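You operate a simulated robot arm through the tools that you are given. There is no shell and no other tool. Be economical: measure what you need, move in short steps, check, and stop when the job is done.

The job below is to be done with a simulated robot arm. You get a single attempt, and the scene is never put back.

Task
Take the yellow jar and put it on top of the purple panel. Put the teal block from the top of the bead table on the shelf of the bead table. Take the short purple panel labelled "wall" from the top of the bead table and leave it on the middle shelf of the high rack. Take the green jar and put it on the blue ribbed sheet. Put the small grey box on the top of the sieve bench. Put the small blue box on the bottom shelf of the high rack. Open the high rack drawer, fetch the purple block and set it in the inside of the high rack drawer, then shut the drawer. The order is free. Set down upright: yellow jar, green jar, small grey box, small blue box.

Only the result counts: the job must be done as asked and must still hold three seconds after the hand-in. Knocking over, shifting, dropping, spilling or breaking anything else fails it.

Robot
A 7-joint arm with a vacuum gripper on a trunk, on a base that drives. Base frame: it is fixed to the floor where the robot stands at the start and does not move with it; the origin is under the middle of the robot, x ahead of it, y to its left, z up; the surface under the hand at the start is at about z = 78. Lengths are in cm, angles in rad, forces in N, time in s.
With the tool pointing down near the work surface it reaches from about 10 to 62 cm from the robot's upright axis, wherever it stands. Its first joint turns from -1.204 to 3.002 rad. Places, roughly: blue ribbed sheet (40x28x2 cm) [-200, -120, 80]; bottom shelf of the high rack [100, -510, 40]; green jar (8x8x15 cm) [50, -20, 80]; high rack drawer [70, -490, 80]; inside of the high rack drawer [70, -500, 80]; middle shelf of the high rack [100, -510, 100]; purple block (8x5x4 cm) [130, -490, 100]; purple panel (30x22x6 cm) [90, -240, 80]; shelf of the bead table [70, -10, 30]; short purple panel [75, -25, 75]; small blue box (7x6x6 cm) [70, -270, 80]; small grey box (7x6x6 cm) [70, -230, 80]; teal block [75, 0, 75]; top of the sieve bench [270, 100, 80]; yellow jar (8x8x15 cm) [50, 10, 80]. Payload 1.06 kg.
Tool frame: the origin (TCP) lies in the middle of the cups' lips, and z points out of the cups. The gripper has 1 cup of 2.4 cm across, covering 2.4 by 2.4 cm (tool x, y); the bellows give 0.8 cm. With the vacuum on, a cup seals on a smooth face that it is pressed against (1 to 4 N); it does not hold porous or soft things. The pull reaches 23 N.
Orientation is that of the tool frame in the base frame, as a unit quaternion [w, x, y, z]. With the cups facing straight down, the tool's x points along the base's -x, its y along +y and its z along -z.

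Tools
- The arm moves only by the tool servo_tool. Its argument "moves" is a list of rows, each a list of 7 numbers: the vacuum: 1 switches it on, 0 off, then the shift along the base's x, y, z in cm, then the turn, a rotation vector about the base's x, y, z in rad. In form: [[valve, dx, dy, dz, wx, wy, wz], ...]. A call has 1 to 12 rows; each row shifts and turns the commanded pose from where the row before left it. Rows are played at 5 a second. More than 5 cm and 0.15 rad between two rows, or a gripper value outside its range, and nothing of the call is played. A pose out of reach is approached as far as the arm can. The call stops where the force on the tool passes 40 N (or 10 N more than at its start, if that is more) or the arm is blocked; 0.2 s more then pass. The pull builds up within a second once a cup has sealed. Time passes only in rows, and 0.2 s behind the last, so rows that do not move give it time. It gives the time, the measured TCP pose, the force on the tool (base axes) and the pull of the vacuum at its end, in the units of the frame above (readings bear some noise), with the torque about the TCP (base axes, N m) and any sound that the robot's microphone picked up, and new pictures: "views" is both (left out), scene, wrist or none.
- Cameras (640 x 400 px; columns grow to the right, rows downward): "scene" is now at [17.32, 1.2, 121.95]; the picture's right is [0.13, -0.99, 0.00], its down [-0.48, -0.06, -0.88] and it looks along [0.87, 0.11, -0.48] (base axes); focal length 214 px, centre (320, 200). "wrist" rides on the gripper at [7.8, 1.9, -9.6] in the tool frame; the picture's right is [-0.24, 0.97, 0.00], its down [-0.71, -0.17, -0.69] and it looks along [-0.67, -0.16, 0.73] (tool axes); focal length 243 px, centre (320, 200). There is no depth. A picture from a camera that has moved, and an enlarged one, comes with that camera's place and axes in the base frame and with its lens.
- lift_body(by): slides the trunk up (or, below 0, down) by that many cm; the arm and the scene camera ride with it, the base frame stays. It gives what a move gives, with no picture.
- base_move(legs): drives the robot by 1 to 6 legs, each [ahead, left, turn to the left] in cm, cm and rad, along the robot's own axes; the way and the turn of a leg run together, so that a leg with both is an arc; at most 150 cm and 3.142 rad a leg. The arm and the cameras ride along, it lands a little off, and it stops where it bumps. It gives what a move gives, and a new picture of the scene camera.
- aim_head(pan, tilt): turns the head with the scene camera to pan (to the left, within 1.396 rad either way) and tilt (down, from -0.506 to 1.204), counted from straight ahead of the robot. It gives what a move gives, and a new picture of the scene camera.
- inspect(camera, box): a new picture of the part [left, top, right, bottom] of that camera's present view, enlarged. The clock stands still meanwhile.
- close_job(): hands the job in; it is judged then, once.

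Go step by step. Nothing tells you exact positions but the pictures and the camera data: compare them with the known pose of the tool, close in by small moves and look again before you grip or let go. The budget is 483 turns and 360 pictures, counting those below and the enlarged ones. Unless the task says otherwise, let go and move clear before handing in, and close with one line.

The tools are called after "Emit:" as name(argument=value, ...) on one line, values as JSON. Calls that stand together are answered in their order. servo_tool: Moves the arm, as the interface text tells. Its arguments: {"type":"object","properties":{"moves":{"type":"array"},"views":{"type":"string","enum":["both","scene","wrist","none"]}},"required":["moves"]} The other tools are called the same way: lift_body (by) slides the trunk up or down; base_move (legs) drives the base; aim_head (pan, tilt) turns the head that bears the scene camera; inspect (camera, box) takes an enlarged picture of a part of a camera's view; close_job () hands the job in.

At the start:

```text
clock: 0.0
tcp_pos: [36.2, 8.15, 110.85]
orientation: [0.001, 0.0, 1.0, 0.0]
wrist_force: [0.7, -0.2, -0.1]
moment: [-0.02, 0.01, 0.0]
pull: 0.0
trunk travel left (down, up): [-37.5, 11.7]
robot x, y, heading: [0.03, -0.22, 0.002]
head pan, tilt: [0.131, 0.503]
```

scene: 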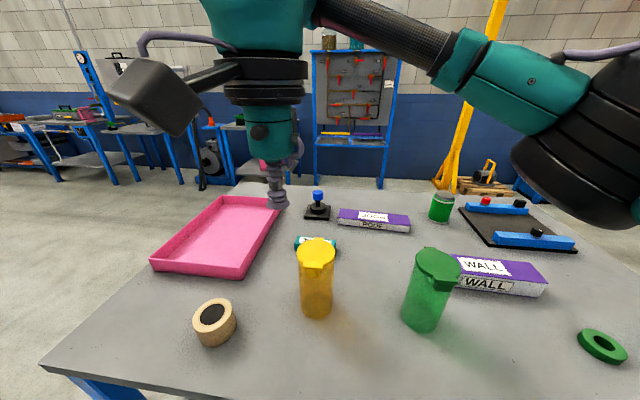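
wrist: 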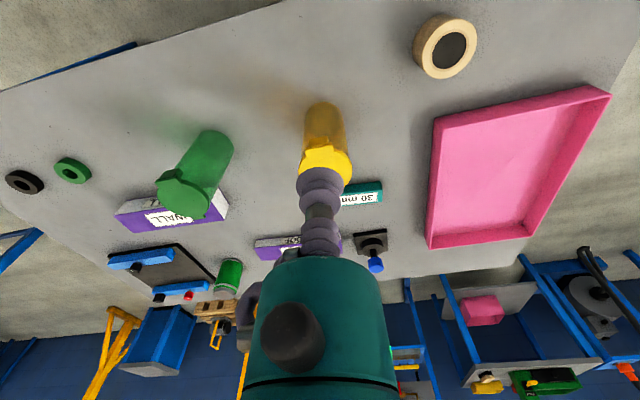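

I see the bead table with the yellow jar near (49, 6), the green jar near (49, -16), and the "WALL" panel near (60, -37). I'll look closer at the labels and the teal block first.

Emit:
inspect(camera="scene", box=[280, 170, 600, 370])

Emit:
aim_head(pan=0.0, tilt=0.9)

```text
2.00 times, centred on (440, 270) of scene
camera zoom: at [17.32, 1.2, 121.95], right [0.13, -0.99, 0.0], down [-0.48, -0.06, -0.88], along [0.87, 0.11, -0.48], focal length 429 px, centre (80, 60)
```

zoom: 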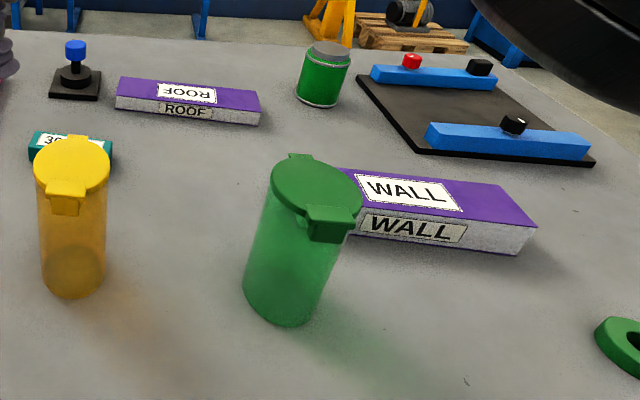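

```text
clock: 0.9
tcp_pos: [36.09, 8.06, 110.84]
orientation: [0.001, 0.0, 1.0, -0.001]
wrist_force: [0.1, -0.3, -0.3]
moment: [-0.01, -0.04, 0.02]
pull: 0.1
trunk travel left (down, up): [-37.5, 11.7]
robot x, y, heading: [0.02, -0.03, 0.002]
head pan, tilt: [0.0, 0.901]
camera scene: at [15.86, 0.01, 118.6], right [0.0, -1.0, 0.0], down [-0.78, 0.0, -0.62], along [0.62, 0.0, -0.78], focal length 214 px, centre (320, 200)
```

scene: 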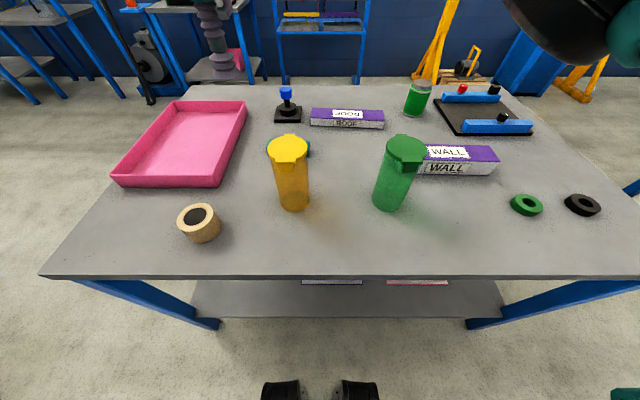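

The labels are clear: the "WALL" panel is the nearer one. I take the yellow lid centre as about (49.6, 6.1, 93), so I'll move above it and check.

Emit:
servo_tool(moves=[[0, 4.5, -0.7, 0, 0, 0, 0], [0, 4.5, -0.7, -3, 0, 0, 0], [0, 4.5, -0.6, -4, 0, 0, 0], [0, 0, 0, -3, 0, 0, 0], [0, 0, 0, 0, 0, 0, 0]])

```text
refused: row 2 steps farther than a row can; nothing moved
```

Emit:
servo_tool(moves=[[0, 4.5, -0.7, 0, 0, 0, 0], [0, 4.5, -0.7, -1, 0, 0, 0], [0, 4.5, -0.6, -1, 0, 0, 0], [0, 0, 0, -4, 0, 0, 0], [0, 0, 0, -4, 0, 0, 0], [0, 0, 0, 0, 0, 0, 0]])

```text
clock: 2.3
tcp_pos: [49.72, 6.15, 100.89]
orientation: [0.001, 0.0, 1.0, 0.0]
wrist_force: [1.0, 0.2, -0.7]
moment: [0.02, -0.02, 0.01]
pull: 0.1
trunk travel left (down, up): [-37.5, 11.7]
robot x, y, heading: [0.39, -0.26, -0.007]
head pan, tilt: [0.0, 0.901]
camera scene: at [15.85, 0.01, 118.6], right [0.0, -1.0, 0.0], down [-0.78, 0.0, -0.62], along [0.62, 0.0, -0.78], focal length 214 px, centre (320, 200)
camera wrist: at [41.86, 7.95, 110.46], right [0.23, 0.97, 0.0], down [0.71, -0.17, 0.69], along [0.67, -0.16, -0.73], focal length 243 px, centre (320, 200)
```

scene: 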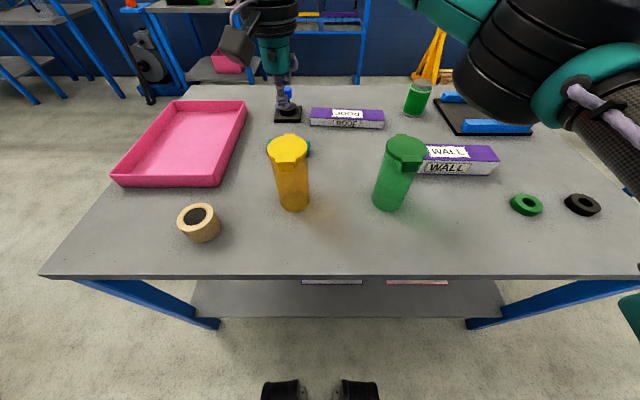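
wrist: 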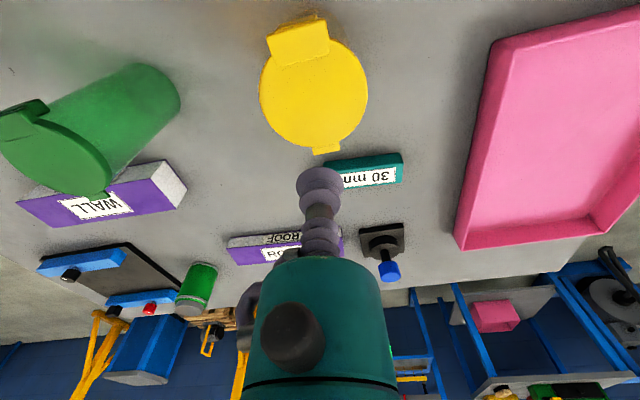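

Triangulating both views puts the lid at about (47.6, 6.0, 95). I'll shift over it and lower gently with the vacuum on.

Emit:
servo_tool(moves=[[0, -2.1, -0.1, 0, 0, 0, 0], [0, 0, 0, -2, 0, 0, 0], [0, 0, 0, -1.5, 0, 0, 0], [0, 0, 0, 0, 0, 0, 0]])

```text
clock: 3.3
tcp_pos: [47.66, 6.01, 97.36]
orientation: [0.001, 0.0, 1.0, 0.001]
wrist_force: [0.2, 0.4, -0.3]
moment: [0.02, -0.02, -0.02]
pull: 0.0
trunk travel left (down, up): [-37.5, 11.7]
robot x, y, heading: [-0.07, 0.18, -0.004]
head pan, tilt: [0.0, 0.901]
camera scene: at [15.86, 0.01, 118.6], right [0.0, -1.0, 0.0], down [-0.78, 0.0, -0.62], along [0.62, 0.0, -0.78], focal length 214 px, centre (320, 200)
camera wrist: at [39.78, 7.94, 106.93], right [0.24, 0.97, 0.0], down [0.71, -0.17, 0.69], along [0.67, -0.16, -0.73], focal length 243 px, centre (320, 200)
```

scene: 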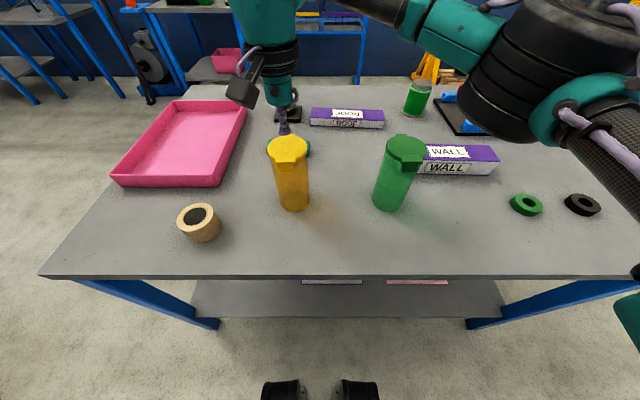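
wrist: 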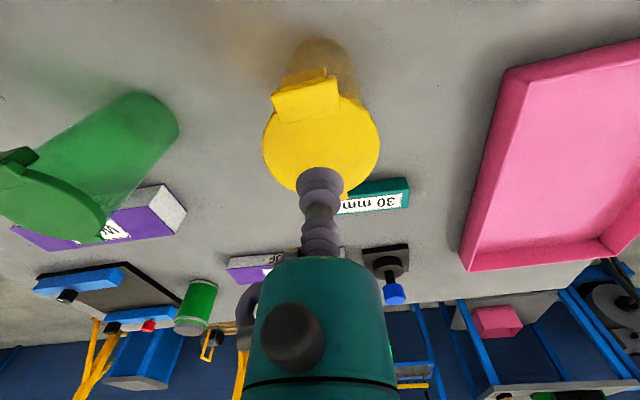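

The lid lies just beneath and slightly ahead of the cup. I'll nudge forward and descend in small steps with the vacuum on.

Emit:
servo_tool(moves=[[0, 0.6, 0, 0, 0, 0, 0], [1, 0, 0, -1, 0, 0, 0], [1, 0, 0, -1, 0, 0, 0], [1, 0, 0, -0.5, 0, 0, 0], [1, 0, 0, 0, 0, 0, 0]], views="wrist")

```text
clock: 4.5
tcp_pos: [48.25, 6.05, 94.84]
orientation: [0.0, 0.0, 1.0, -0.001]
wrist_force: [0.6, -0.2, -0.3]
moment: [-0.02, 0.0, 0.02]
pull: 0.0
trunk travel left (down, up): [-37.5, 11.7]
robot x, y, heading: [-0.52, -0.2, 0.002]
head pan, tilt: [0.0, 0.901]
camera wrist: at [40.32, 7.92, 104.41], right [0.23, 0.97, 0.0], down [0.71, -0.17, 0.69], along [0.67, -0.16, -0.73], focal length 243 px, centre (320, 200)
```

wrist: 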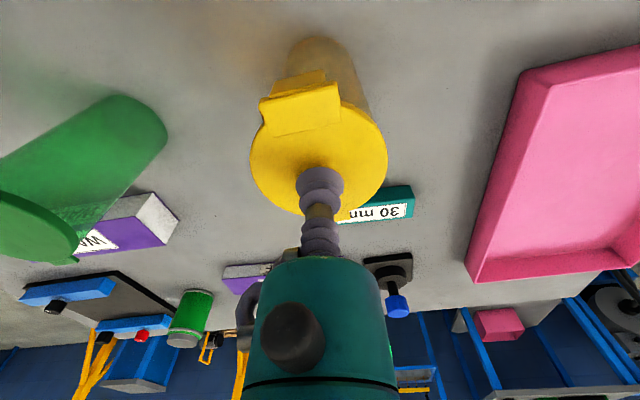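

Emit:
servo_tool(moves=[[1, 0, 0, -0.9, 0, 0, 0], [1, 0, 0, -0.6, 0, 0, 0], [1, 0, 0, -0.4, 0, 0, 0], [1, 0, 0, -0.4, 0, 0, 0], [1, 0, 0, 0, 0, 0, 0]], views="wrist")

```text
clock: 5.8
tcp_pos: [48.32, 6.13, 93.0]
orientation: [0.002, 0.0, 1.0, 0.003]
wrist_force: [-0.3, -2.0, 16.7]
moment: [-0.07, 0.09, 0.04]
pull: 22.6
trunk travel left (down, up): [-37.5, 11.7]
robot x, y, heading: [-0.08, -0.1, 0.003]
head pan, tilt: [0.0, 0.901]
stopped in row 5: the force on the tool passed its limit at 40 N (the readings are from after the stop); the commanded pose is now the measured one
camera wrist: at [40.32, 7.86, 102.52], right [0.24, 0.97, 0.01], down [0.7, -0.18, 0.69], along [0.67, -0.16, -0.73], focal length 243 px, centre (320, 200)
```

wrist: 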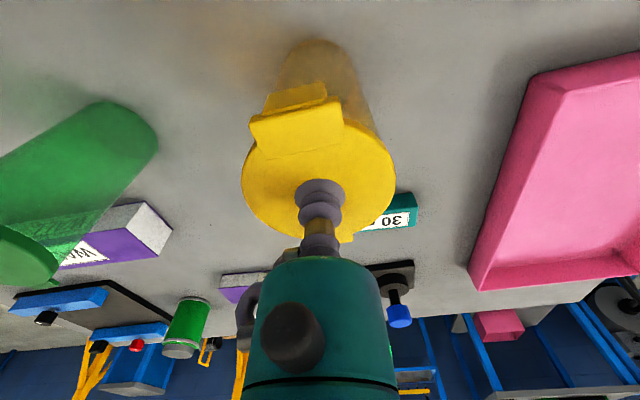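

It has sealed (pull 22.6 N). I'll lift slowly and watch that the lid and body stay together.

Emit:
servo_tool(moves=[[1, 0, 0, 0.5, 0, 0, 0], [1, 0, 0, 0.5, 0, 0, 0], [1, 0, 0, 1, 0, 0, 0], [1, 0, 0, 1, 0, 0, 0], [1, 0, 0, 1, 0, 0, 0], [1, 0, 0, 0, 0, 0, 0]])

```text
clock: 7.2
tcp_pos: [48.4, 6.13, 96.78]
orientation: [0.001, 0.0, 1.0, 0.002]
wrist_force: [-0.6, -1.0, -3.1]
moment: [-0.02, 0.0, -0.03]
pull: 23.3
trunk travel left (down, up): [-37.5, 11.7]
robot x, y, heading: [0.18, 0.18, 0.002]
head pan, tilt: [0.0, 0.901]
camera scene: at [15.88, 0.01, 118.59], right [0.0, -1.0, 0.0], down [-0.78, 0.0, -0.62], along [0.62, 0.0, -0.78], focal length 214 px, centre (320, 200)
camera wrist: at [40.44, 7.98, 106.35], right [0.24, 0.97, 0.0], down [0.71, -0.17, 0.69], along [0.67, -0.16, -0.73], focal length 243 px, centre (320, 200)
```

scene: 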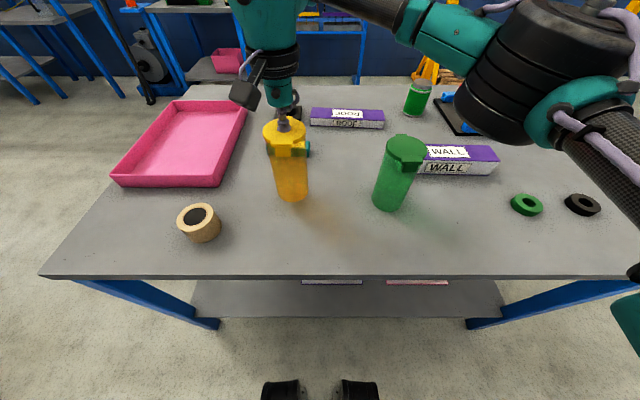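
wrist: 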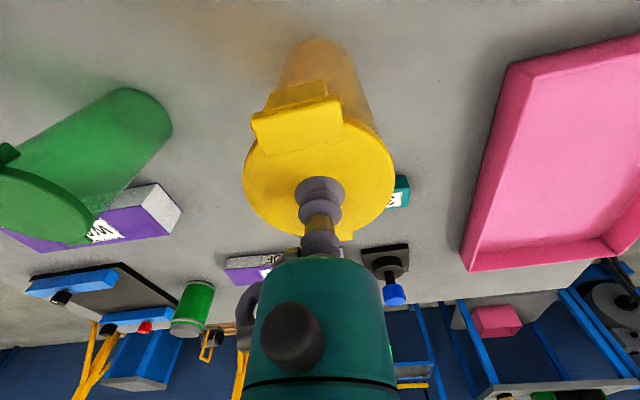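

The jar is lifted intact. I'll raise and retract it, then look around for the drive route.

Emit:
servo_tool(moves=[[1, 0, 0, 4, 0, 0, 0], [1, 0, 0, 4, 0, 0, 0], [1, -1, 0, 4, 0, 0, 0], [1, -4, 0, 0, 0, 0, 0], [1, -4, 0, 0, 0, 0, 0], [1, -4, 0, 0, 0, 0, 0], [1, 0, 0, 0, 0, 0, 0]], views="none")

Emit:
aim_head(pan=-1.39, tilt=0.35)

Emit:
aim_head(pan=-0.6, tilt=0.35)

Emit:
aim_head(pan=1.0, tilt=0.35)

```text
clock: 8.8
tcp_pos: [35.35, 6.16, 108.7]
orientation: [0.002, 0.0, 1.0, 0.001]
wrist_force: [0.5, 0.2, -2.8]
moment: [-0.01, -0.02, -0.04]
pull: 22.2
trunk travel left (down, up): [-37.5, 11.7]
robot x, y, heading: [-0.04, -0.0, 0.0]
head pan, tilt: [0.0, 0.901]
```

```text
clock: 10.4
tcp_pos: [35.29, 6.03, 108.72]
orientation: [0.001, 0.0, 1.0, 0.001]
wrist_force: [1.1, -0.5, -2.4]
moment: [0.02, 0.03, 0.0]
pull: 22.7
trunk travel left (down, up): [-37.5, 11.7]
robot x, y, heading: [0.35, -0.1, -0.005]
head pan, tilt: [-1.389, 0.351]
camera scene: at [10.01, -9.14, 123.35], right [-0.98, -0.18, 0.0], down [-0.06, 0.34, -0.94], along [0.17, -0.92, -0.34], focal length 214 px, centre (320, 200)
```

scene: 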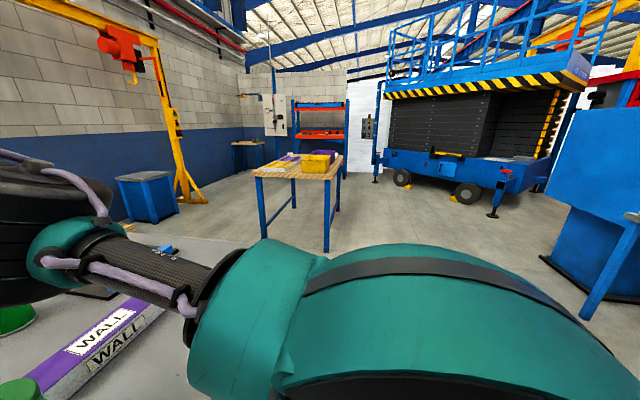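

```text
clock: 11.5
tcp_pos: [35.21, 6.11, 108.57]
orientation: [0.002, 0.001, 1.0, 0.002]
wrist_force: [-0.4, -0.3, -2.8]
moment: [0.0, -0.01, 0.02]
pull: 23.3
trunk travel left (down, up): [-37.5, 11.7]
robot x, y, heading: [-0.06, 0.09, 0.002]
head pan, tilt: [-0.6, 0.351]
camera scene: at [16.01, -5.25, 123.35], right [-0.57, -0.82, 0.0], down [-0.28, 0.19, -0.94], along [0.77, -0.53, -0.34], focal length 214 px, centre (320, 200)
```

scene: 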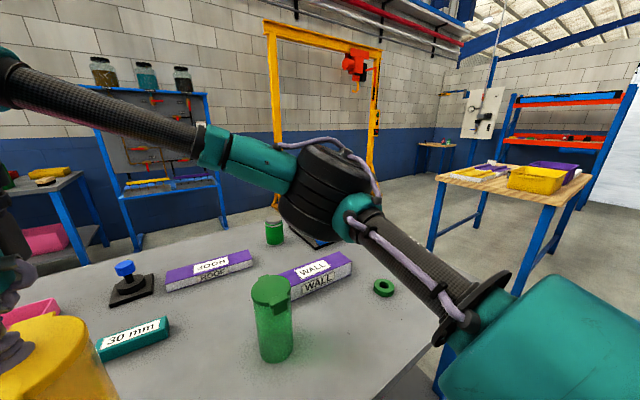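

```text
clock: 13.2
tcp_pos: [35.26, 6.11, 108.75]
orientation: [0.001, 0.0, 1.0, 0.001]
wrist_force: [0.0, 0.1, -2.0]
moment: [-0.02, 0.0, 0.02]
pull: 23.0
trunk travel left (down, up): [-37.5, 11.7]
robot x, y, heading: [0.22, -0.16, -0.001]
head pan, tilt: [1.0, 0.351]
camera scene: at [13.36, 7.84, 123.35], right [0.84, -0.54, 0.0], down [-0.19, -0.29, -0.94], along [0.51, 0.79, -0.34], focal length 214 px, centre (320, 200)
```

scene: 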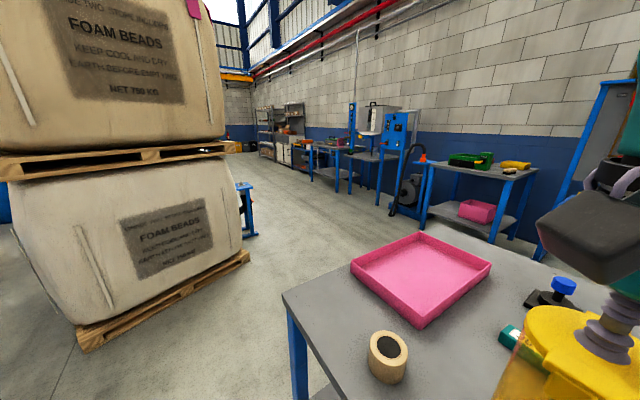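

The wooden workbench spans roughly x 33–105, y -180 to -310, with the panel and the boxes. I'll back off and slide right to stand beside it.

Emit:
base_move(legs=[[-20, 0, 0], [0, -120, 0], [0, -115, 0]])

Emit:
aim_head(pan=0.0, tilt=0.6)

```text
clock: 35.4
tcp_pos: [18.51, -230.08, 108.68]
orientation: [0.003, -0.021, 1.0, 0.001]
wrist_force: [-0.6, -0.2, -3.3]
moment: [0.0, -0.01, -0.02]
pull: 22.3
trunk travel left (down, up): [-37.5, 11.7]
robot x, y, heading: [-16.42, -237.43, 0.037]
head pan, tilt: [1.0, 0.351]
camera scene: at [-3.49, -229.32, 123.35], right [0.86, -0.51, 0.0], down [-0.17, -0.3, -0.94], along [0.48, 0.81, -0.34], focal length 214 px, centre (320, 200)
```

scene: 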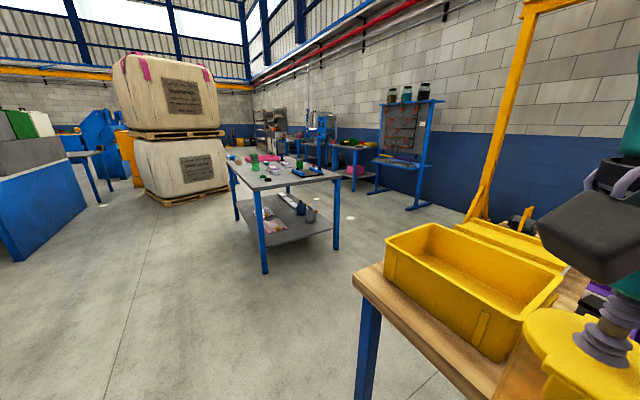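

```text
clock: 36.6
tcp_pos: [18.5, -230.12, 108.77]
orientation: [0.002, -0.02, 1.0, 0.001]
wrist_force: [0.1, 0.6, -2.9]
moment: [-0.02, -0.01, -0.02]
pull: 22.4
trunk travel left (down, up): [-37.5, 11.7]
robot x, y, heading: [-16.39, -237.67, 0.041]
head pan, tilt: [0.0, 0.6]
camera scene: at [0.63, -236.98, 121.08], right [0.04, -1.0, 0.0], down [-0.56, -0.02, -0.83], along [0.82, 0.03, -0.56], focal length 214 px, centre (320, 200)
```

scene: 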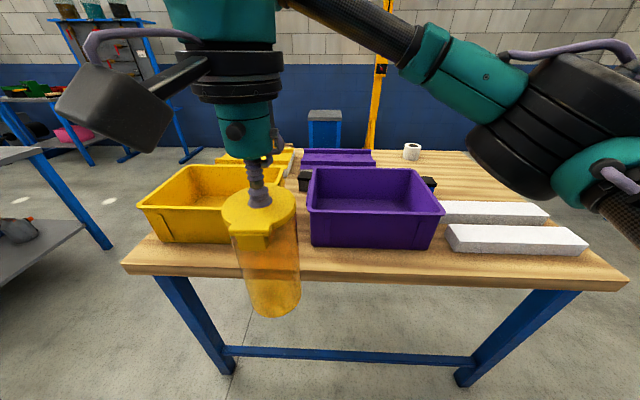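

The panel is behind two bins, which hide the small boxes. I'll raise the trunk and look from higher.

Emit:
lift_body(by=11.5)

Emit:
base_move(legs=[[0, 0, -0.04]])

Emit:
aim_head(pan=-0.1, tilt=0.75)

```text
clock: 38.1
tcp_pos: [18.48, -230.14, 120.09]
orientation: [0.002, -0.02, 1.0, 0.002]
wrist_force: [0.6, 0.0, -2.6]
moment: [0.0, 0.01, 0.0]
pull: 22.7
trunk travel left (down, up): [-49.0, 0.2]
robot x, y, heading: [-16.62, -237.63, 0.043]
head pan, tilt: [0.0, 0.6]
```

```text
clock: 38.9
tcp_pos: [18.73, -231.51, 120.12]
orientation: [0.002, 0.0, 1.0, 0.002]
wrist_force: [0.2, 1.3, -2.6]
moment: [0.01, -0.02, -0.03]
pull: 22.5
trunk travel left (down, up): [-49.0, 0.2]
robot x, y, heading: [-17.05, -237.75, 0.001]
head pan, tilt: [0.0, 0.6]
camera scene: at [-7.39, -237.68, 133.93], right [0.0, -1.0, 0.0], down [-0.56, 0.0, -0.83], along [0.83, 0.0, -0.56], focal length 214 px, centre (320, 200)
```

scene: 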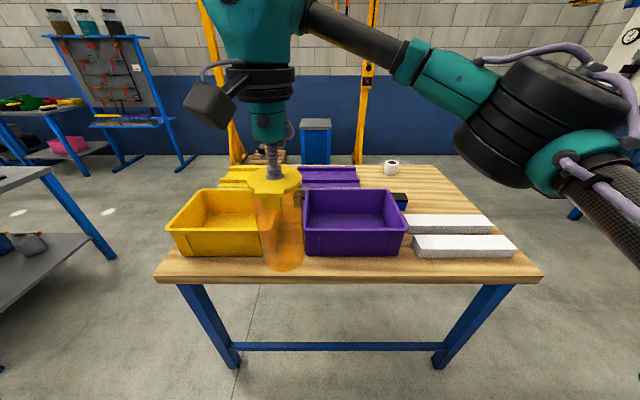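

```text
clock: 39.6
tcp_pos: [18.77, -231.43, 120.23]
orientation: [0.002, 0.0, 1.0, 0.002]
wrist_force: [-0.6, -0.4, -2.9]
moment: [0.01, 0.0, 0.0]
pull: 23.0
trunk travel left (down, up): [-49.0, 0.2]
robot x, y, heading: [-16.35, -238.02, 0.008]
head pan, tilt: [-0.099, 0.75]
camera scene: at [-7.97, -238.49, 132.65], right [-0.1, -1.0, 0.0], down [-0.68, 0.07, -0.73], along [0.73, -0.07, -0.68], focal length 214 px, centre (320, 200)
```

scene: 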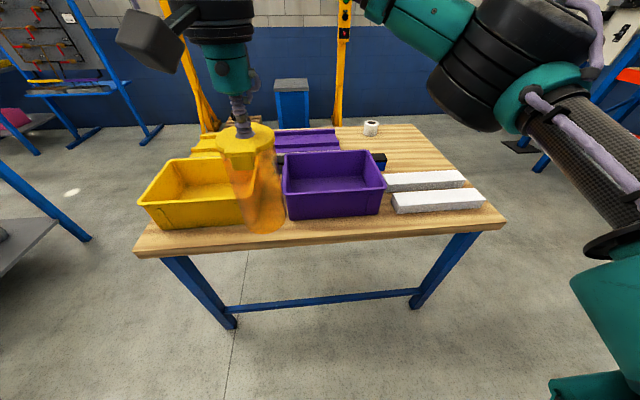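

The boxes are behind the bins, so the far side (+x) of the bench is the better approach. I'll drive around through the gap at y≈-130 and stand at x≈150 facing -x.

Emit:
base_move(legs=[[0, 108, 0], [150, 0, 0], [16, 0, 0], [0, 0, 3.13], [0, 110, 0]])

Emit:
aim_head(pan=0.0, tilt=0.75)

```text
clock: 74.2
tcp_pos: [111.23, -245.22, 120.35]
orientation: [0.0, 1.0, -0.018, -0.002]
wrist_force: [-0.5, -0.1, -2.6]
moment: [0.01, 0.03, 0.02]
pull: 23.3
trunk travel left (down, up): [-49.0, 0.2]
robot x, y, heading: [146.62, -240.26, 3.104]
head pan, tilt: [-0.099, 0.75]
camera scene: at [138.1, -239.26, 132.64], right [0.14, 0.99, 0.0], down [0.68, -0.09, -0.73], along [-0.72, 0.1, -0.68], focal length 214 px, centre (320, 200)
```

scene: 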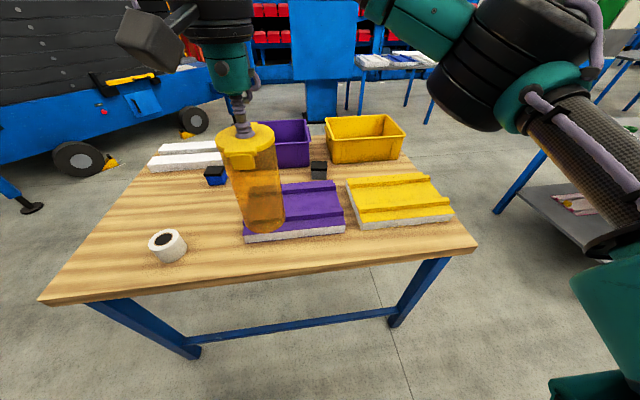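

```text
clock: 74.9
tcp_pos: [111.15, -245.18, 120.29]
orientation: [0.002, 1.0, -0.018, -0.001]
wrist_force: [0.2, 0.5, -2.5]
moment: [-0.02, 0.02, -0.03]
pull: 22.8
trunk travel left (down, up): [-49.0, 0.2]
robot x, y, heading: [146.52, -240.25, 3.101]
head pan, tilt: [0.0, 0.75]
camera scene: at [138.03, -240.07, 132.64], right [0.04, 1.0, 0.0], down [0.68, -0.03, -0.73], along [-0.73, 0.03, -0.68], focal length 214 px, centre (320, 200)
```

scene: 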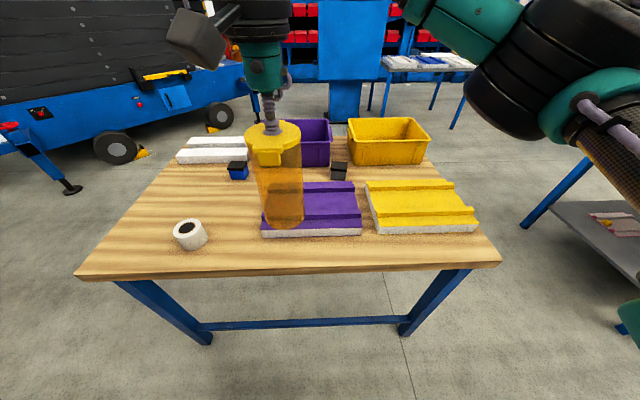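

From this side I can see the purple panel (ribbed top), the small blue box and the small grey box. I'll zoom in on the panel surface.

Emit:
inspect(camera="scene", box=[220, 130, 420, 255])

Emit:
inspect(camera="wrist", box=[0, 0, 640, 400])

```text
3.20 times, centred on (320, 192) of scene
camera zoom: at [138.03, -240.07, 132.64], right [0.04, 1.0, 0.0], down [0.68, -0.03, -0.73], along [-0.73, 0.03, -0.68], focal length 686 px, centre (320, 224)
```

zoom: 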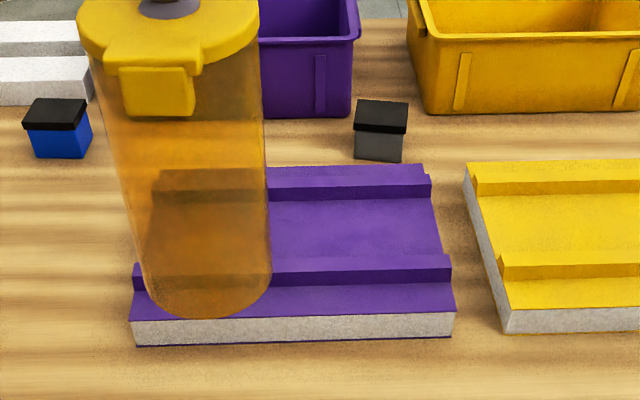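

```text
1.00 times, centred on (320, 200) of wrist (not enlarged: the box is as wide or as high as the picture)
camera zoom: at [118.9, -247.42, 129.74], right [-0.27, -0.96, 0.0], down [-0.7, 0.2, 0.69], along [-0.66, 0.18, -0.73], focal length 243 px, centre (320, 200)
```

zoom: 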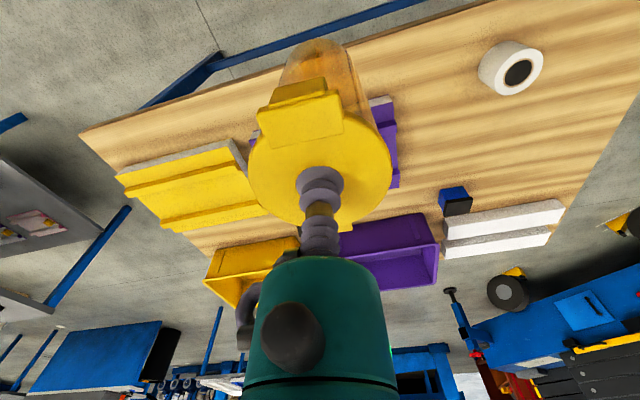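

The panel has a valley about 10.8 cm wide between its two ribs, centred near (87.4, -240.7). I'll drive a bit nearer for reach and straighten the heading.

Emit:
base_move(legs=[[10, 0, 0.038]])

```text
clock: 76.0
tcp_pos: [101.45, -246.47, 120.28]
orientation: [0.001, 1.0, 0.001, -0.002]
wrist_force: [-0.4, 0.2, -3.1]
moment: [-0.01, 0.04, 0.01]
pull: 23.2
trunk travel left (down, up): [-49.0, 0.2]
robot x, y, heading: [136.83, -240.14, -3.139]
head pan, tilt: [0.0, 0.75]
camera scene: at [128.13, -240.25, 132.63], right [0.0, 1.0, 0.0], down [0.68, 0.0, -0.73], along [-0.73, 0.0, -0.68], focal length 214 px, centre (320, 200)
```

scene: 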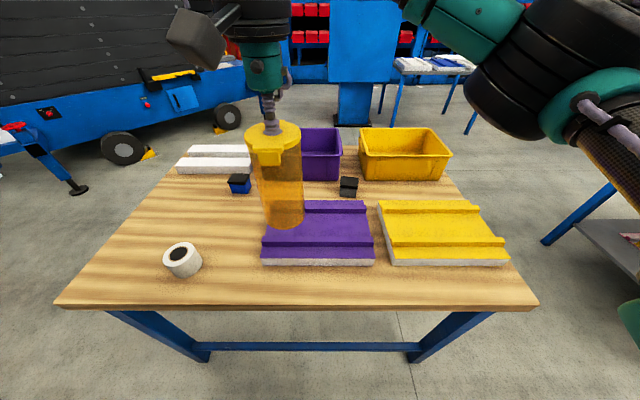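

Emit:
servo_tool(moves=[[1, -4.5, 1.8, 0, 0, 0, 0], [1, -4.5, 2, 0, 0, 0, 0], [1, -4.5, 1.8, 0, 0, 0, 0], [1, -0.5, 0.1, -4, 0, 0, 0], [1, 0, 0, -4, 0, 0, 0], [1, 0, 0, -3, 0, 0, 0], [1, 0, 0, 0, 0, 0, 0]])

Emit:
inspect(camera="scene", box=[220, 150, 420, 275])

```text
clock: 77.6
tcp_pos: [87.79, -240.94, 109.12]
orientation: [0.002, 1.0, 0.001, -0.002]
wrist_force: [-0.2, 0.3, -1.3]
moment: [0.02, -0.01, -0.01]
pull: 23.0
trunk travel left (down, up): [-49.0, 0.2]
robot x, y, heading: [137.26, -240.02, -3.136]
head pan, tilt: [0.0, 0.75]
camera scene: at [128.25, -240.25, 132.65], right [0.0, 1.0, 0.0], down [0.68, 0.0, -0.73], along [-0.73, 0.0, -0.68], focal length 214 px, centre (320, 200)
camera wrist: at [95.63, -242.76, 118.7], right [-0.23, -0.97, 0.0], down [-0.71, 0.17, 0.69], along [-0.67, 0.16, -0.73], focal length 243 px, centre (320, 200)
```

scene: 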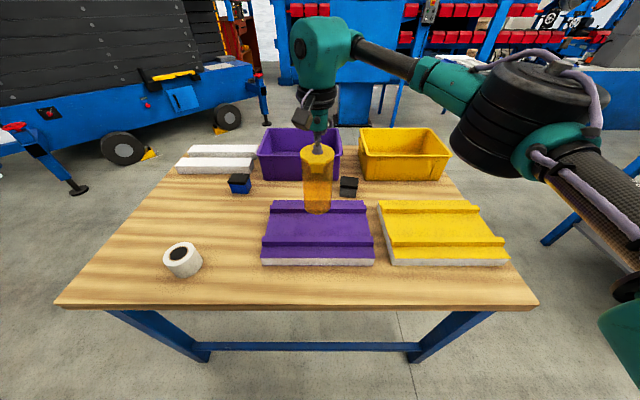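
wrist: 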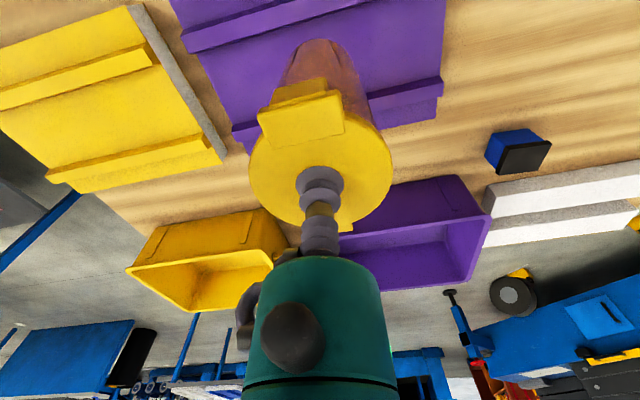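

```text
3.20 times, centred on (320, 212) of scene
camera zoom: at [128.25, -240.25, 132.65], right [0.0, 1.0, 0.0], down [0.68, 0.0, -0.73], along [-0.73, 0.0, -0.68], focal length 686 px, centre (320, 160)
```

zoom: 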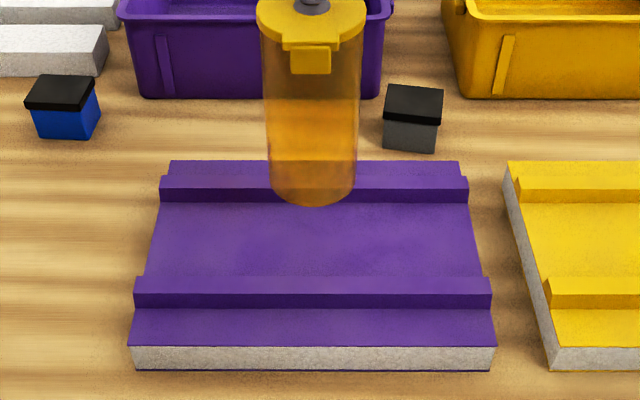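

The valley centre comes out at x≈87.4, y≈-241, with its floor at z≈84. I'll lower to just above contact and then step down gently.

Emit:
servo_tool(moves=[[1, -0.4, 0, -3, 0, 0, 0], [1, 0, 0, -3, 0, 0, 0], [1, 0, 0, -2, 0, 0, 0], [1, 0, 0, 0, 0, 0, 0]], views="none")

Emit:
inspect(camera="scene", box=[260, 150, 380, 275])

```text
clock: 78.6
tcp_pos: [87.26, -240.79, 101.26]
orientation: [0.001, 1.0, 0.0, -0.002]
wrist_force: [-0.3, -0.6, -1.6]
moment: [0.01, 0.0, 0.03]
pull: 23.1
trunk travel left (down, up): [-49.0, 0.2]
robot x, y, heading: [136.9, -239.73, -3.141]
head pan, tilt: [0.0, 0.75]
```

```text
3.20 times, centred on (320, 212) of scene
camera zoom: at [128.24, -240.25, 132.65], right [0.0, 1.0, 0.0], down [0.68, 0.0, -0.73], along [-0.73, 0.0, -0.68], focal length 686 px, centre (320, 160)
```

zoom: 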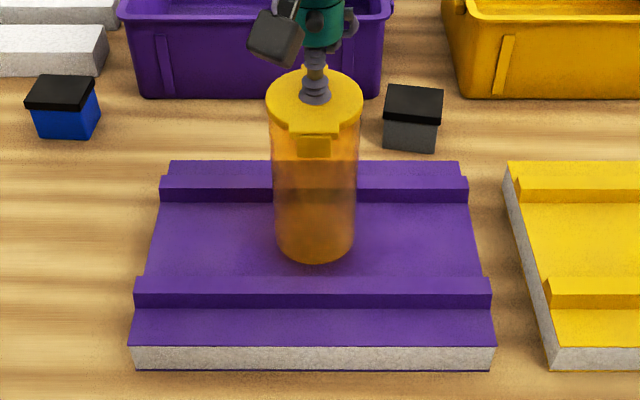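

Emit:
servo_tool(moves=[[1, 0, 0, -1, 0, 0, 0], [1, 0, 0, -0.5, 0, 0, 0], [1, 0, 0, -0.3, 0, 0, 0], [1, 0, 0, -0.3, 0, 0, 0], [1, 0, 0, 0, 0, 0, 0]], views="none")

```text
clock: 79.8
tcp_pos: [87.28, -240.73, 99.3]
orientation: [0.003, 1.0, 0.001, -0.003]
wrist_force: [-3.3, 0.7, 19.3]
moment: [0.03, -0.12, -0.05]
pull: 22.8
trunk travel left (down, up): [-49.0, 0.2]
robot x, y, heading: [136.57, -240.27, -3.139]
head pan, tilt: [0.0, 0.75]
```

Contact made on the valley floor. Releasing and rising.

Emit:
servo_tool(moves=[[1, 0, 0, 0.4, 0, 0, 0], [0, 0, 0, 0, 0, 0, 0], [0, 0, 0, 0, 0, 0, 0], [0, 0, 0, 0, 0, 0, 0], [0, 0, 0, 0.5, 0, 0, 0], [0, 0, 0, 1, 0, 0, 0], [0, 0, 0, 4, 0, 0, 0], [0, 0, 0, 4, 0, 0, 0], [0, 0, 0, 4, 0, 0, 0], [0, 0, 0, 0, 0, 0, 0]])

```text
clock: 82.0
tcp_pos: [87.3, -240.5, 113.08]
orientation: [0.002, 1.0, 0.002, -0.001]
wrist_force: [0.1, -0.4, 0.4]
moment: [0.02, -0.01, -0.03]
pull: 0.1
trunk travel left (down, up): [-49.0, 0.2]
robot x, y, heading: [136.68, -240.48, -3.137]
head pan, tilt: [0.0, 0.75]
camera scene: at [128.23, -240.23, 132.64], right [0.0, 1.0, 0.0], down [0.68, 0.0, -0.73], along [-0.73, 0.0, -0.68], focal length 214 px, centre (320, 200)
camera wrist: at [95.16, -242.39, 122.68], right [-0.23, -0.97, 0.0], down [-0.71, 0.17, 0.69], along [-0.67, 0.16, -0.73], focal length 243 px, centre (320, 200)
```

scene: 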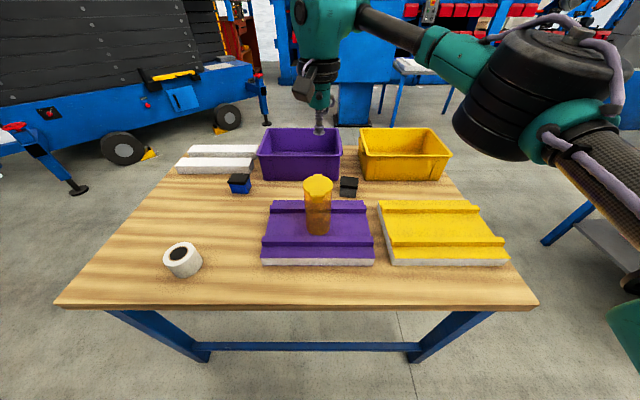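
wrist: 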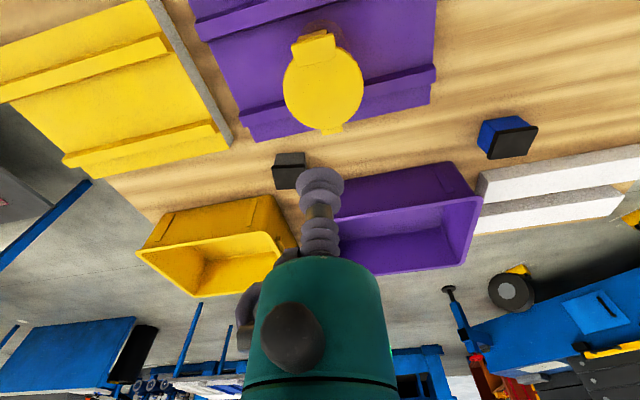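

Yellow jar stands well on the panel. The grey box is near (69, -230), which needs the robot about 9 cm nearer; I'll look down to check clearance to the bench edge.

Emit:
aim_head(pan=0.0, tilt=1.2)

```text
clock: 82.9
tcp_pos: [87.4, -240.55, 113.04]
orientation: [0.002, 1.0, 0.001, -0.002]
wrist_force: [-0.1, -0.9, 0.1]
moment: [0.01, -0.02, -0.02]
pull: 0.0
trunk travel left (down, up): [-49.0, 0.2]
robot x, y, heading: [137.09, -239.85, -3.14]
head pan, tilt: [0.0, 1.201]
camera scene: at [130.95, -240.24, 129.48], right [0.0, 1.0, 0.0], down [0.93, 0.0, -0.36], along [-0.36, 0.0, -0.93], focal length 214 px, centre (320, 200)
```

scene: 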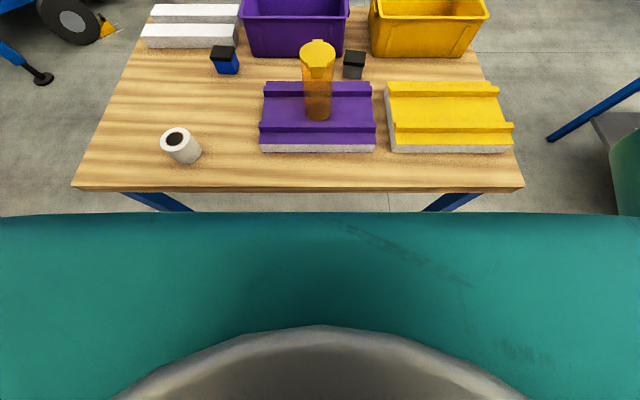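

The body reaches only about 10–12 cm ahead of the axis, so a 9 cm approach keeps clear of the bench edge. Driving closer, with the arm retracted up first is unnecessary as it is already above everything.

Emit:
base_move(legs=[[9, -8, 0]])

Emit:
aim_head(pan=0.0, tilt=0.75)

```text
clock: 84.3
tcp_pos: [78.3, -232.42, 113.08]
orientation: [0.002, 1.0, 0.001, -0.001]
wrist_force: [-0.6, -0.1, 0.3]
moment: [0.01, -0.04, -0.03]
pull: 0.0
trunk travel left (down, up): [-49.0, 0.2]
robot x, y, heading: [128.09, -232.16, -3.144]
head pan, tilt: [0.0, 1.201]
camera scene: at [121.92, -232.2, 129.47], right [0.0, 1.0, 0.0], down [0.93, 0.0, -0.36], along [-0.36, 0.0, -0.93], focal length 214 px, centre (320, 200)
```

scene: 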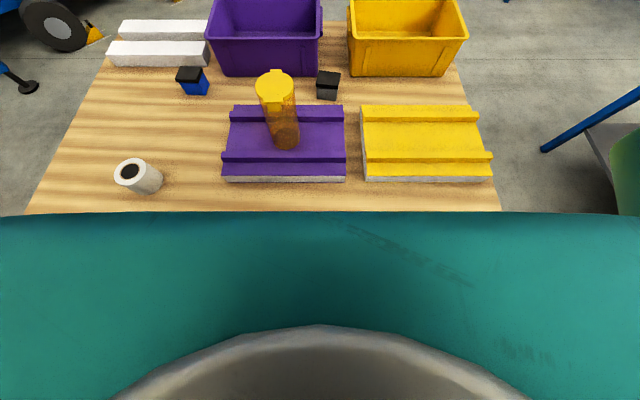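

```text
clock: 85.2
tcp_pos: [78.35, -232.64, 113.14]
orientation: [0.0, 1.0, 0.0, -0.001]
wrist_force: [0.0, -0.1, 0.8]
moment: [0.0, -0.02, -0.01]
pull: 0.1
trunk travel left (down, up): [-49.0, 0.2]
robot x, y, heading: [127.89, -232.12, -3.141]
head pan, tilt: [0.0, 0.75]
camera scene: at [119.27, -232.25, 132.64], right [0.0, 1.0, 0.0], down [0.68, 0.0, -0.73], along [-0.73, 0.0, -0.68], focal length 214 px, centre (320, 200)
```

scene: 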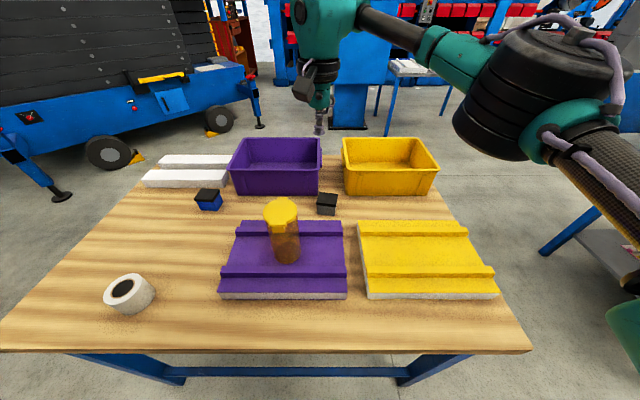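

Grey box lid centre is about (69.1, -229.8, 86.5). Moving above it and descending to z≈94 to check with the wrist camera.

Emit:
servo_tool(moves=[[0, -4.6, 1.3, 0, 0, 0, 0], [0, -4.6, 1.4, 0, 0, 0, 0], [0, 0, 0, -4.5, 0, 0, 0], [0, 0, 0, -4.5, 0, 0, 0], [0, 0, 0, -4.5, 0, 0, 0], [0, 0, 0, -4, 0, 0, 0], [0, 0, 0, 0, 0, 0, 0]])

```text
clock: 86.8
tcp_pos: [72.35, -229.29, 95.0]
orientation: [0.002, 1.0, 0.0, -0.003]
wrist_force: [0.0, -0.8, 0.3]
moment: [-0.03, 0.01, 0.03]
pull: 0.1
out of reach, approached as far as the arm can: row 2
trunk travel left (down, up): [-49.0, 0.2]
robot x, y, heading: [127.93, -232.0, -3.143]
head pan, tilt: [0.0, 0.75]
camera scene: at [119.29, -232.25, 132.65], right [0.0, 1.0, 0.0], down [0.68, 0.0, -0.73], along [-0.73, 0.0, -0.68], focal length 214 px, centre (320, 200)
camera wrist: at [80.14, -231.2, 104.51], right [-0.23, -0.97, 0.0], down [-0.71, 0.17, 0.69], along [-0.67, 0.16, -0.73], focal length 243 px, centre (320, 200)
```

scene: 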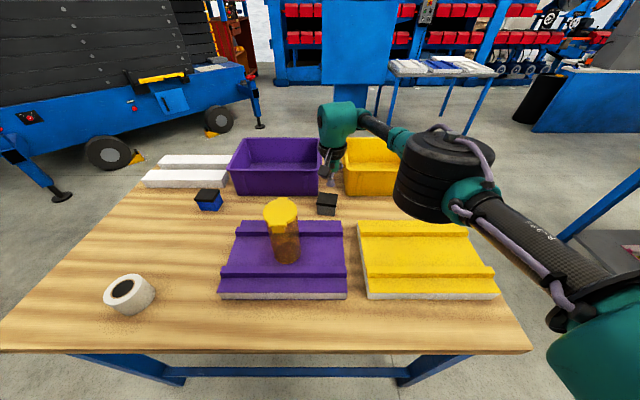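
wrist: 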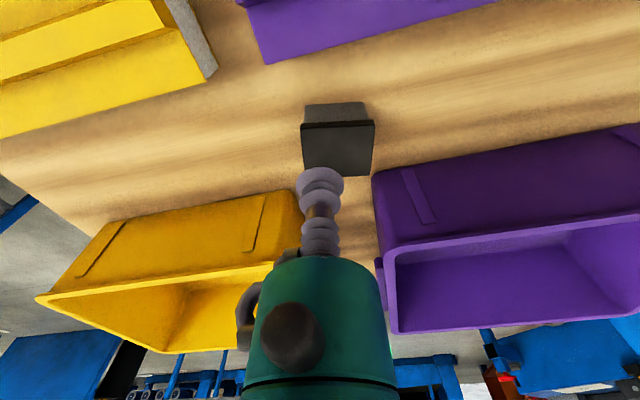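

Wrist view confirms the lid centre at (69.2, -230.1). Continuing there now that I'm lower.

Emit:
servo_tool(moves=[[0, -1.6, -0.4, 0, 0, 0, 0], [0, -1.5, -0.4, 0, 0, 0, 0], [0, 0, 0, -2, 0, 0, 0], [0, 0, 0, -2, 0, 0, 0], [0, 0, 0, 0, 0, 0, 0]], views="wrist")

```text
clock: 88.0
tcp_pos: [72.25, -230.09, 92.97]
orientation: [0.001, 1.0, 0.007, 0.0]
wrist_force: [-0.1, -0.6, 0.5]
moment: [0.0, -0.02, 0.01]
pull: 0.1
out of reach, approached as far as the arm can: row 1, 2, 3, 4
trunk travel left (down, up): [-49.0, 0.2]
robot x, y, heading: [128.47, -232.55, -3.141]
head pan, tilt: [0.0, 0.75]
camera wrist: at [80.1, -231.81, 102.56], right [-0.22, -0.97, 0.0], down [-0.71, 0.16, 0.69], along [-0.67, 0.15, -0.73], focal length 243 px, centre (320, 200)
```

wrist: 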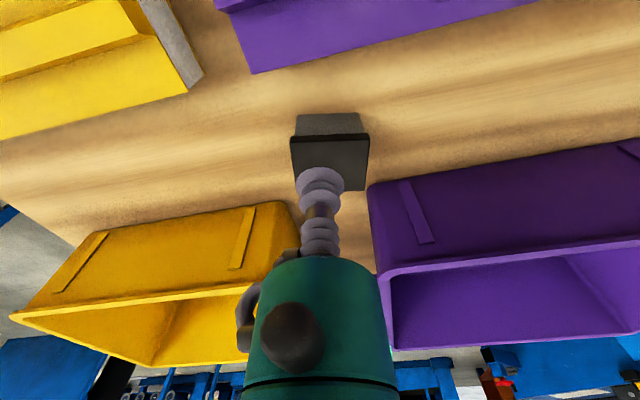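

Reach is limited with the trunk this high. I'll raise the tool, lower the trunk by 10, and retry.

Emit:
servo_tool(moves=[[0, 2, 0, 4, 0, 0, 0], [0, 2, 0, 4, 0, 0, 0], [0, 2, 0, 3, 0, 0, 0], [0, 0, 0, 3, 0, 0, 0], [0, 0, 0, 0, 0, 0, 0]], views="none")

Emit:
lift_body(by=-11.5)

```text
clock: 89.2
tcp_pos: [78.06, -229.95, 106.38]
orientation: [0.001, 1.0, 0.001, -0.001]
wrist_force: [-1.0, 0.1, -0.1]
moment: [-0.02, 0.01, 0.01]
pull: 0.0
trunk travel left (down, up): [-49.0, 0.2]
robot x, y, heading: [128.05, -232.29, -3.144]
head pan, tilt: [0.0, 0.75]
```

```text
clock: 90.7
tcp_pos: [78.15, -229.78, 95.04]
orientation: [0.002, 1.0, 0.001, -0.002]
wrist_force: [0.4, 0.0, 0.7]
moment: [0.0, -0.03, 0.01]
pull: 0.1
trunk travel left (down, up): [-37.5, 11.7]
robot x, y, heading: [127.95, -232.12, -3.146]
head pan, tilt: [0.0, 0.75]
```

Emit:
servo_tool(moves=[[0, -4.5, -0.1, 0, 0, 0, 0], [0, -4.4, -0.1, 0, 0, 0, 0], [0, 0, 0, -3, 0, 0, 0], [0, 0, 0, -2, 0, 0, 0], [0, 0, 0, 0, 0, 0, 0]], views="wrist")

```text
clock: 91.9
tcp_pos: [69.21, -230.1, 89.91]
orientation: [0.002, 1.0, 0.001, -0.002]
wrist_force: [0.0, -0.1, 0.5]
moment: [-0.03, -0.01, 0.02]
pull: 0.0
trunk travel left (down, up): [-37.5, 11.7]
robot x, y, heading: [127.94, -232.44, -3.138]
head pan, tilt: [0.0, 0.75]
camera wrist: at [76.95, -232.0, 99.44], right [-0.23, -0.97, 0.0], down [-0.71, 0.17, 0.69], along [-0.67, 0.16, -0.73], focal length 243 px, centre (320, 200)
```

wrist: 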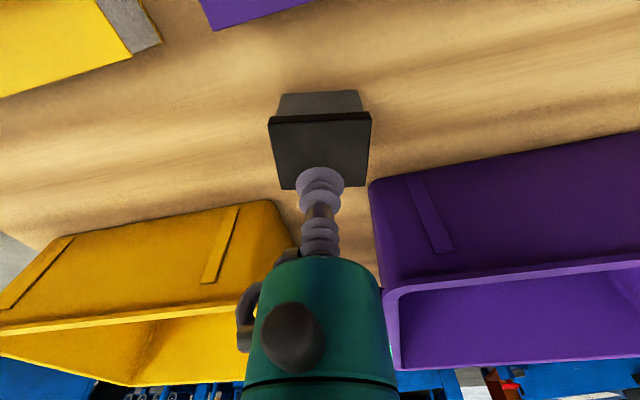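

Well aligned. Descending gently with vacuum on.

Emit:
servo_tool(moves=[[1, 0, 0, -2, 0, 0, 0], [1, 0, 0, -0.7, 0, 0, 0], [1, 0, 0, -0.4, 0, 0, 0], [1, 0, 0, -0.3, 0, 0, 0], [1, 0, 0, 0, 0, 0, 0]], views="none")

```text
clock: 93.1
tcp_pos: [69.16, -230.01, 86.57]
orientation: [0.002, 1.0, 0.001, -0.002]
wrist_force: [0.7, 0.0, -0.2]
moment: [-0.02, 0.01, 0.03]
pull: 0.1
trunk travel left (down, up): [-37.5, 11.7]
robot x, y, heading: [127.98, -232.33, -3.145]
head pan, tilt: [0.0, 0.75]
```

Emit:
servo_tool(moves=[[1, 0, 0, -0.4, 0, 0, 0], [1, 0, 0, -0.3, 0, 0, 0], [1, 0, 0, -0.3, 0, 0, 0], [1, 0, 0, 0, 0, 0, 0]], views="none")

```text
clock: 94.1
tcp_pos: [69.2, -229.96, 85.75]
orientation: [0.002, 1.0, 0.002, -0.003]
wrist_force: [-0.1, 0.9, 9.9]
moment: [0.05, -0.01, -0.06]
pull: 22.7
trunk travel left (down, up): [-37.5, 11.7]
robot x, y, heading: [127.92, -232.23, -3.141]
head pan, tilt: [0.0, 0.75]
```

Sealed. Lifting and retracting.

Emit:
servo_tool(moves=[[1, 0, 0, 1, 0, 0, 0], [1, 0, 0, 2, 0, 0, 0], [1, 0, 0, 4, 0, 0, 0], [1, 0, 0, 4, 0, 0, 0], [1, 3, 0, 4, 0, 0, 0], [1, 4, 0, 2, 0, 0, 0], [1, 4.5, 0, 1, 0, 0, 0], [1, 4.5, 0, 0, 0, 0, 0], [1, 4.5, 0, 0, 0, 0, 0], [1, 0, 0, 0, 0, 0, 0]])

```text
clock: 96.3
tcp_pos: [89.53, -230.24, 103.39]
orientation: [0.002, 1.0, 0.001, -0.002]
wrist_force: [-0.4, -0.3, -1.5]
moment: [-0.02, 0.0, 0.03]
pull: 23.4
trunk travel left (down, up): [-37.5, 11.7]
robot x, y, heading: [127.64, -232.03, -3.14]
head pan, tilt: [0.0, 0.75]
camera scene: at [111.24, -232.26, 119.79], right [0.0, 1.0, 0.0], down [0.68, 0.0, -0.73], along [-0.73, 0.0, -0.68], focal length 214 px, centre (320, 200)
camera wrist: at [97.35, -232.14, 113.02], right [-0.23, -0.97, 0.0], down [-0.71, 0.17, 0.69], along [-0.67, 0.16, -0.73], focal length 243 px, centre (320, 200)
```

scene: 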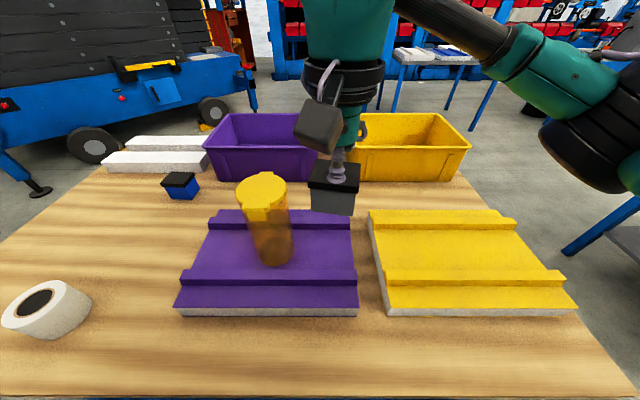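
wrist: 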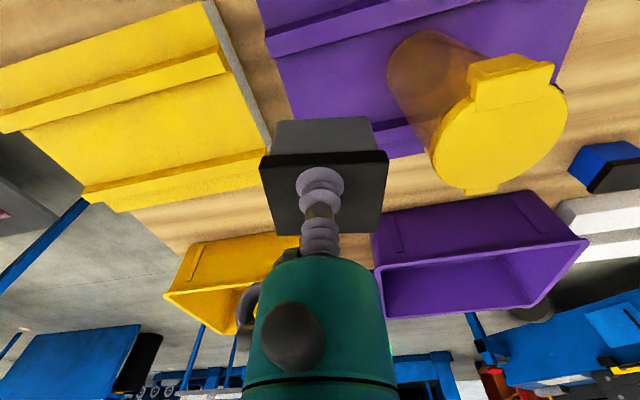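

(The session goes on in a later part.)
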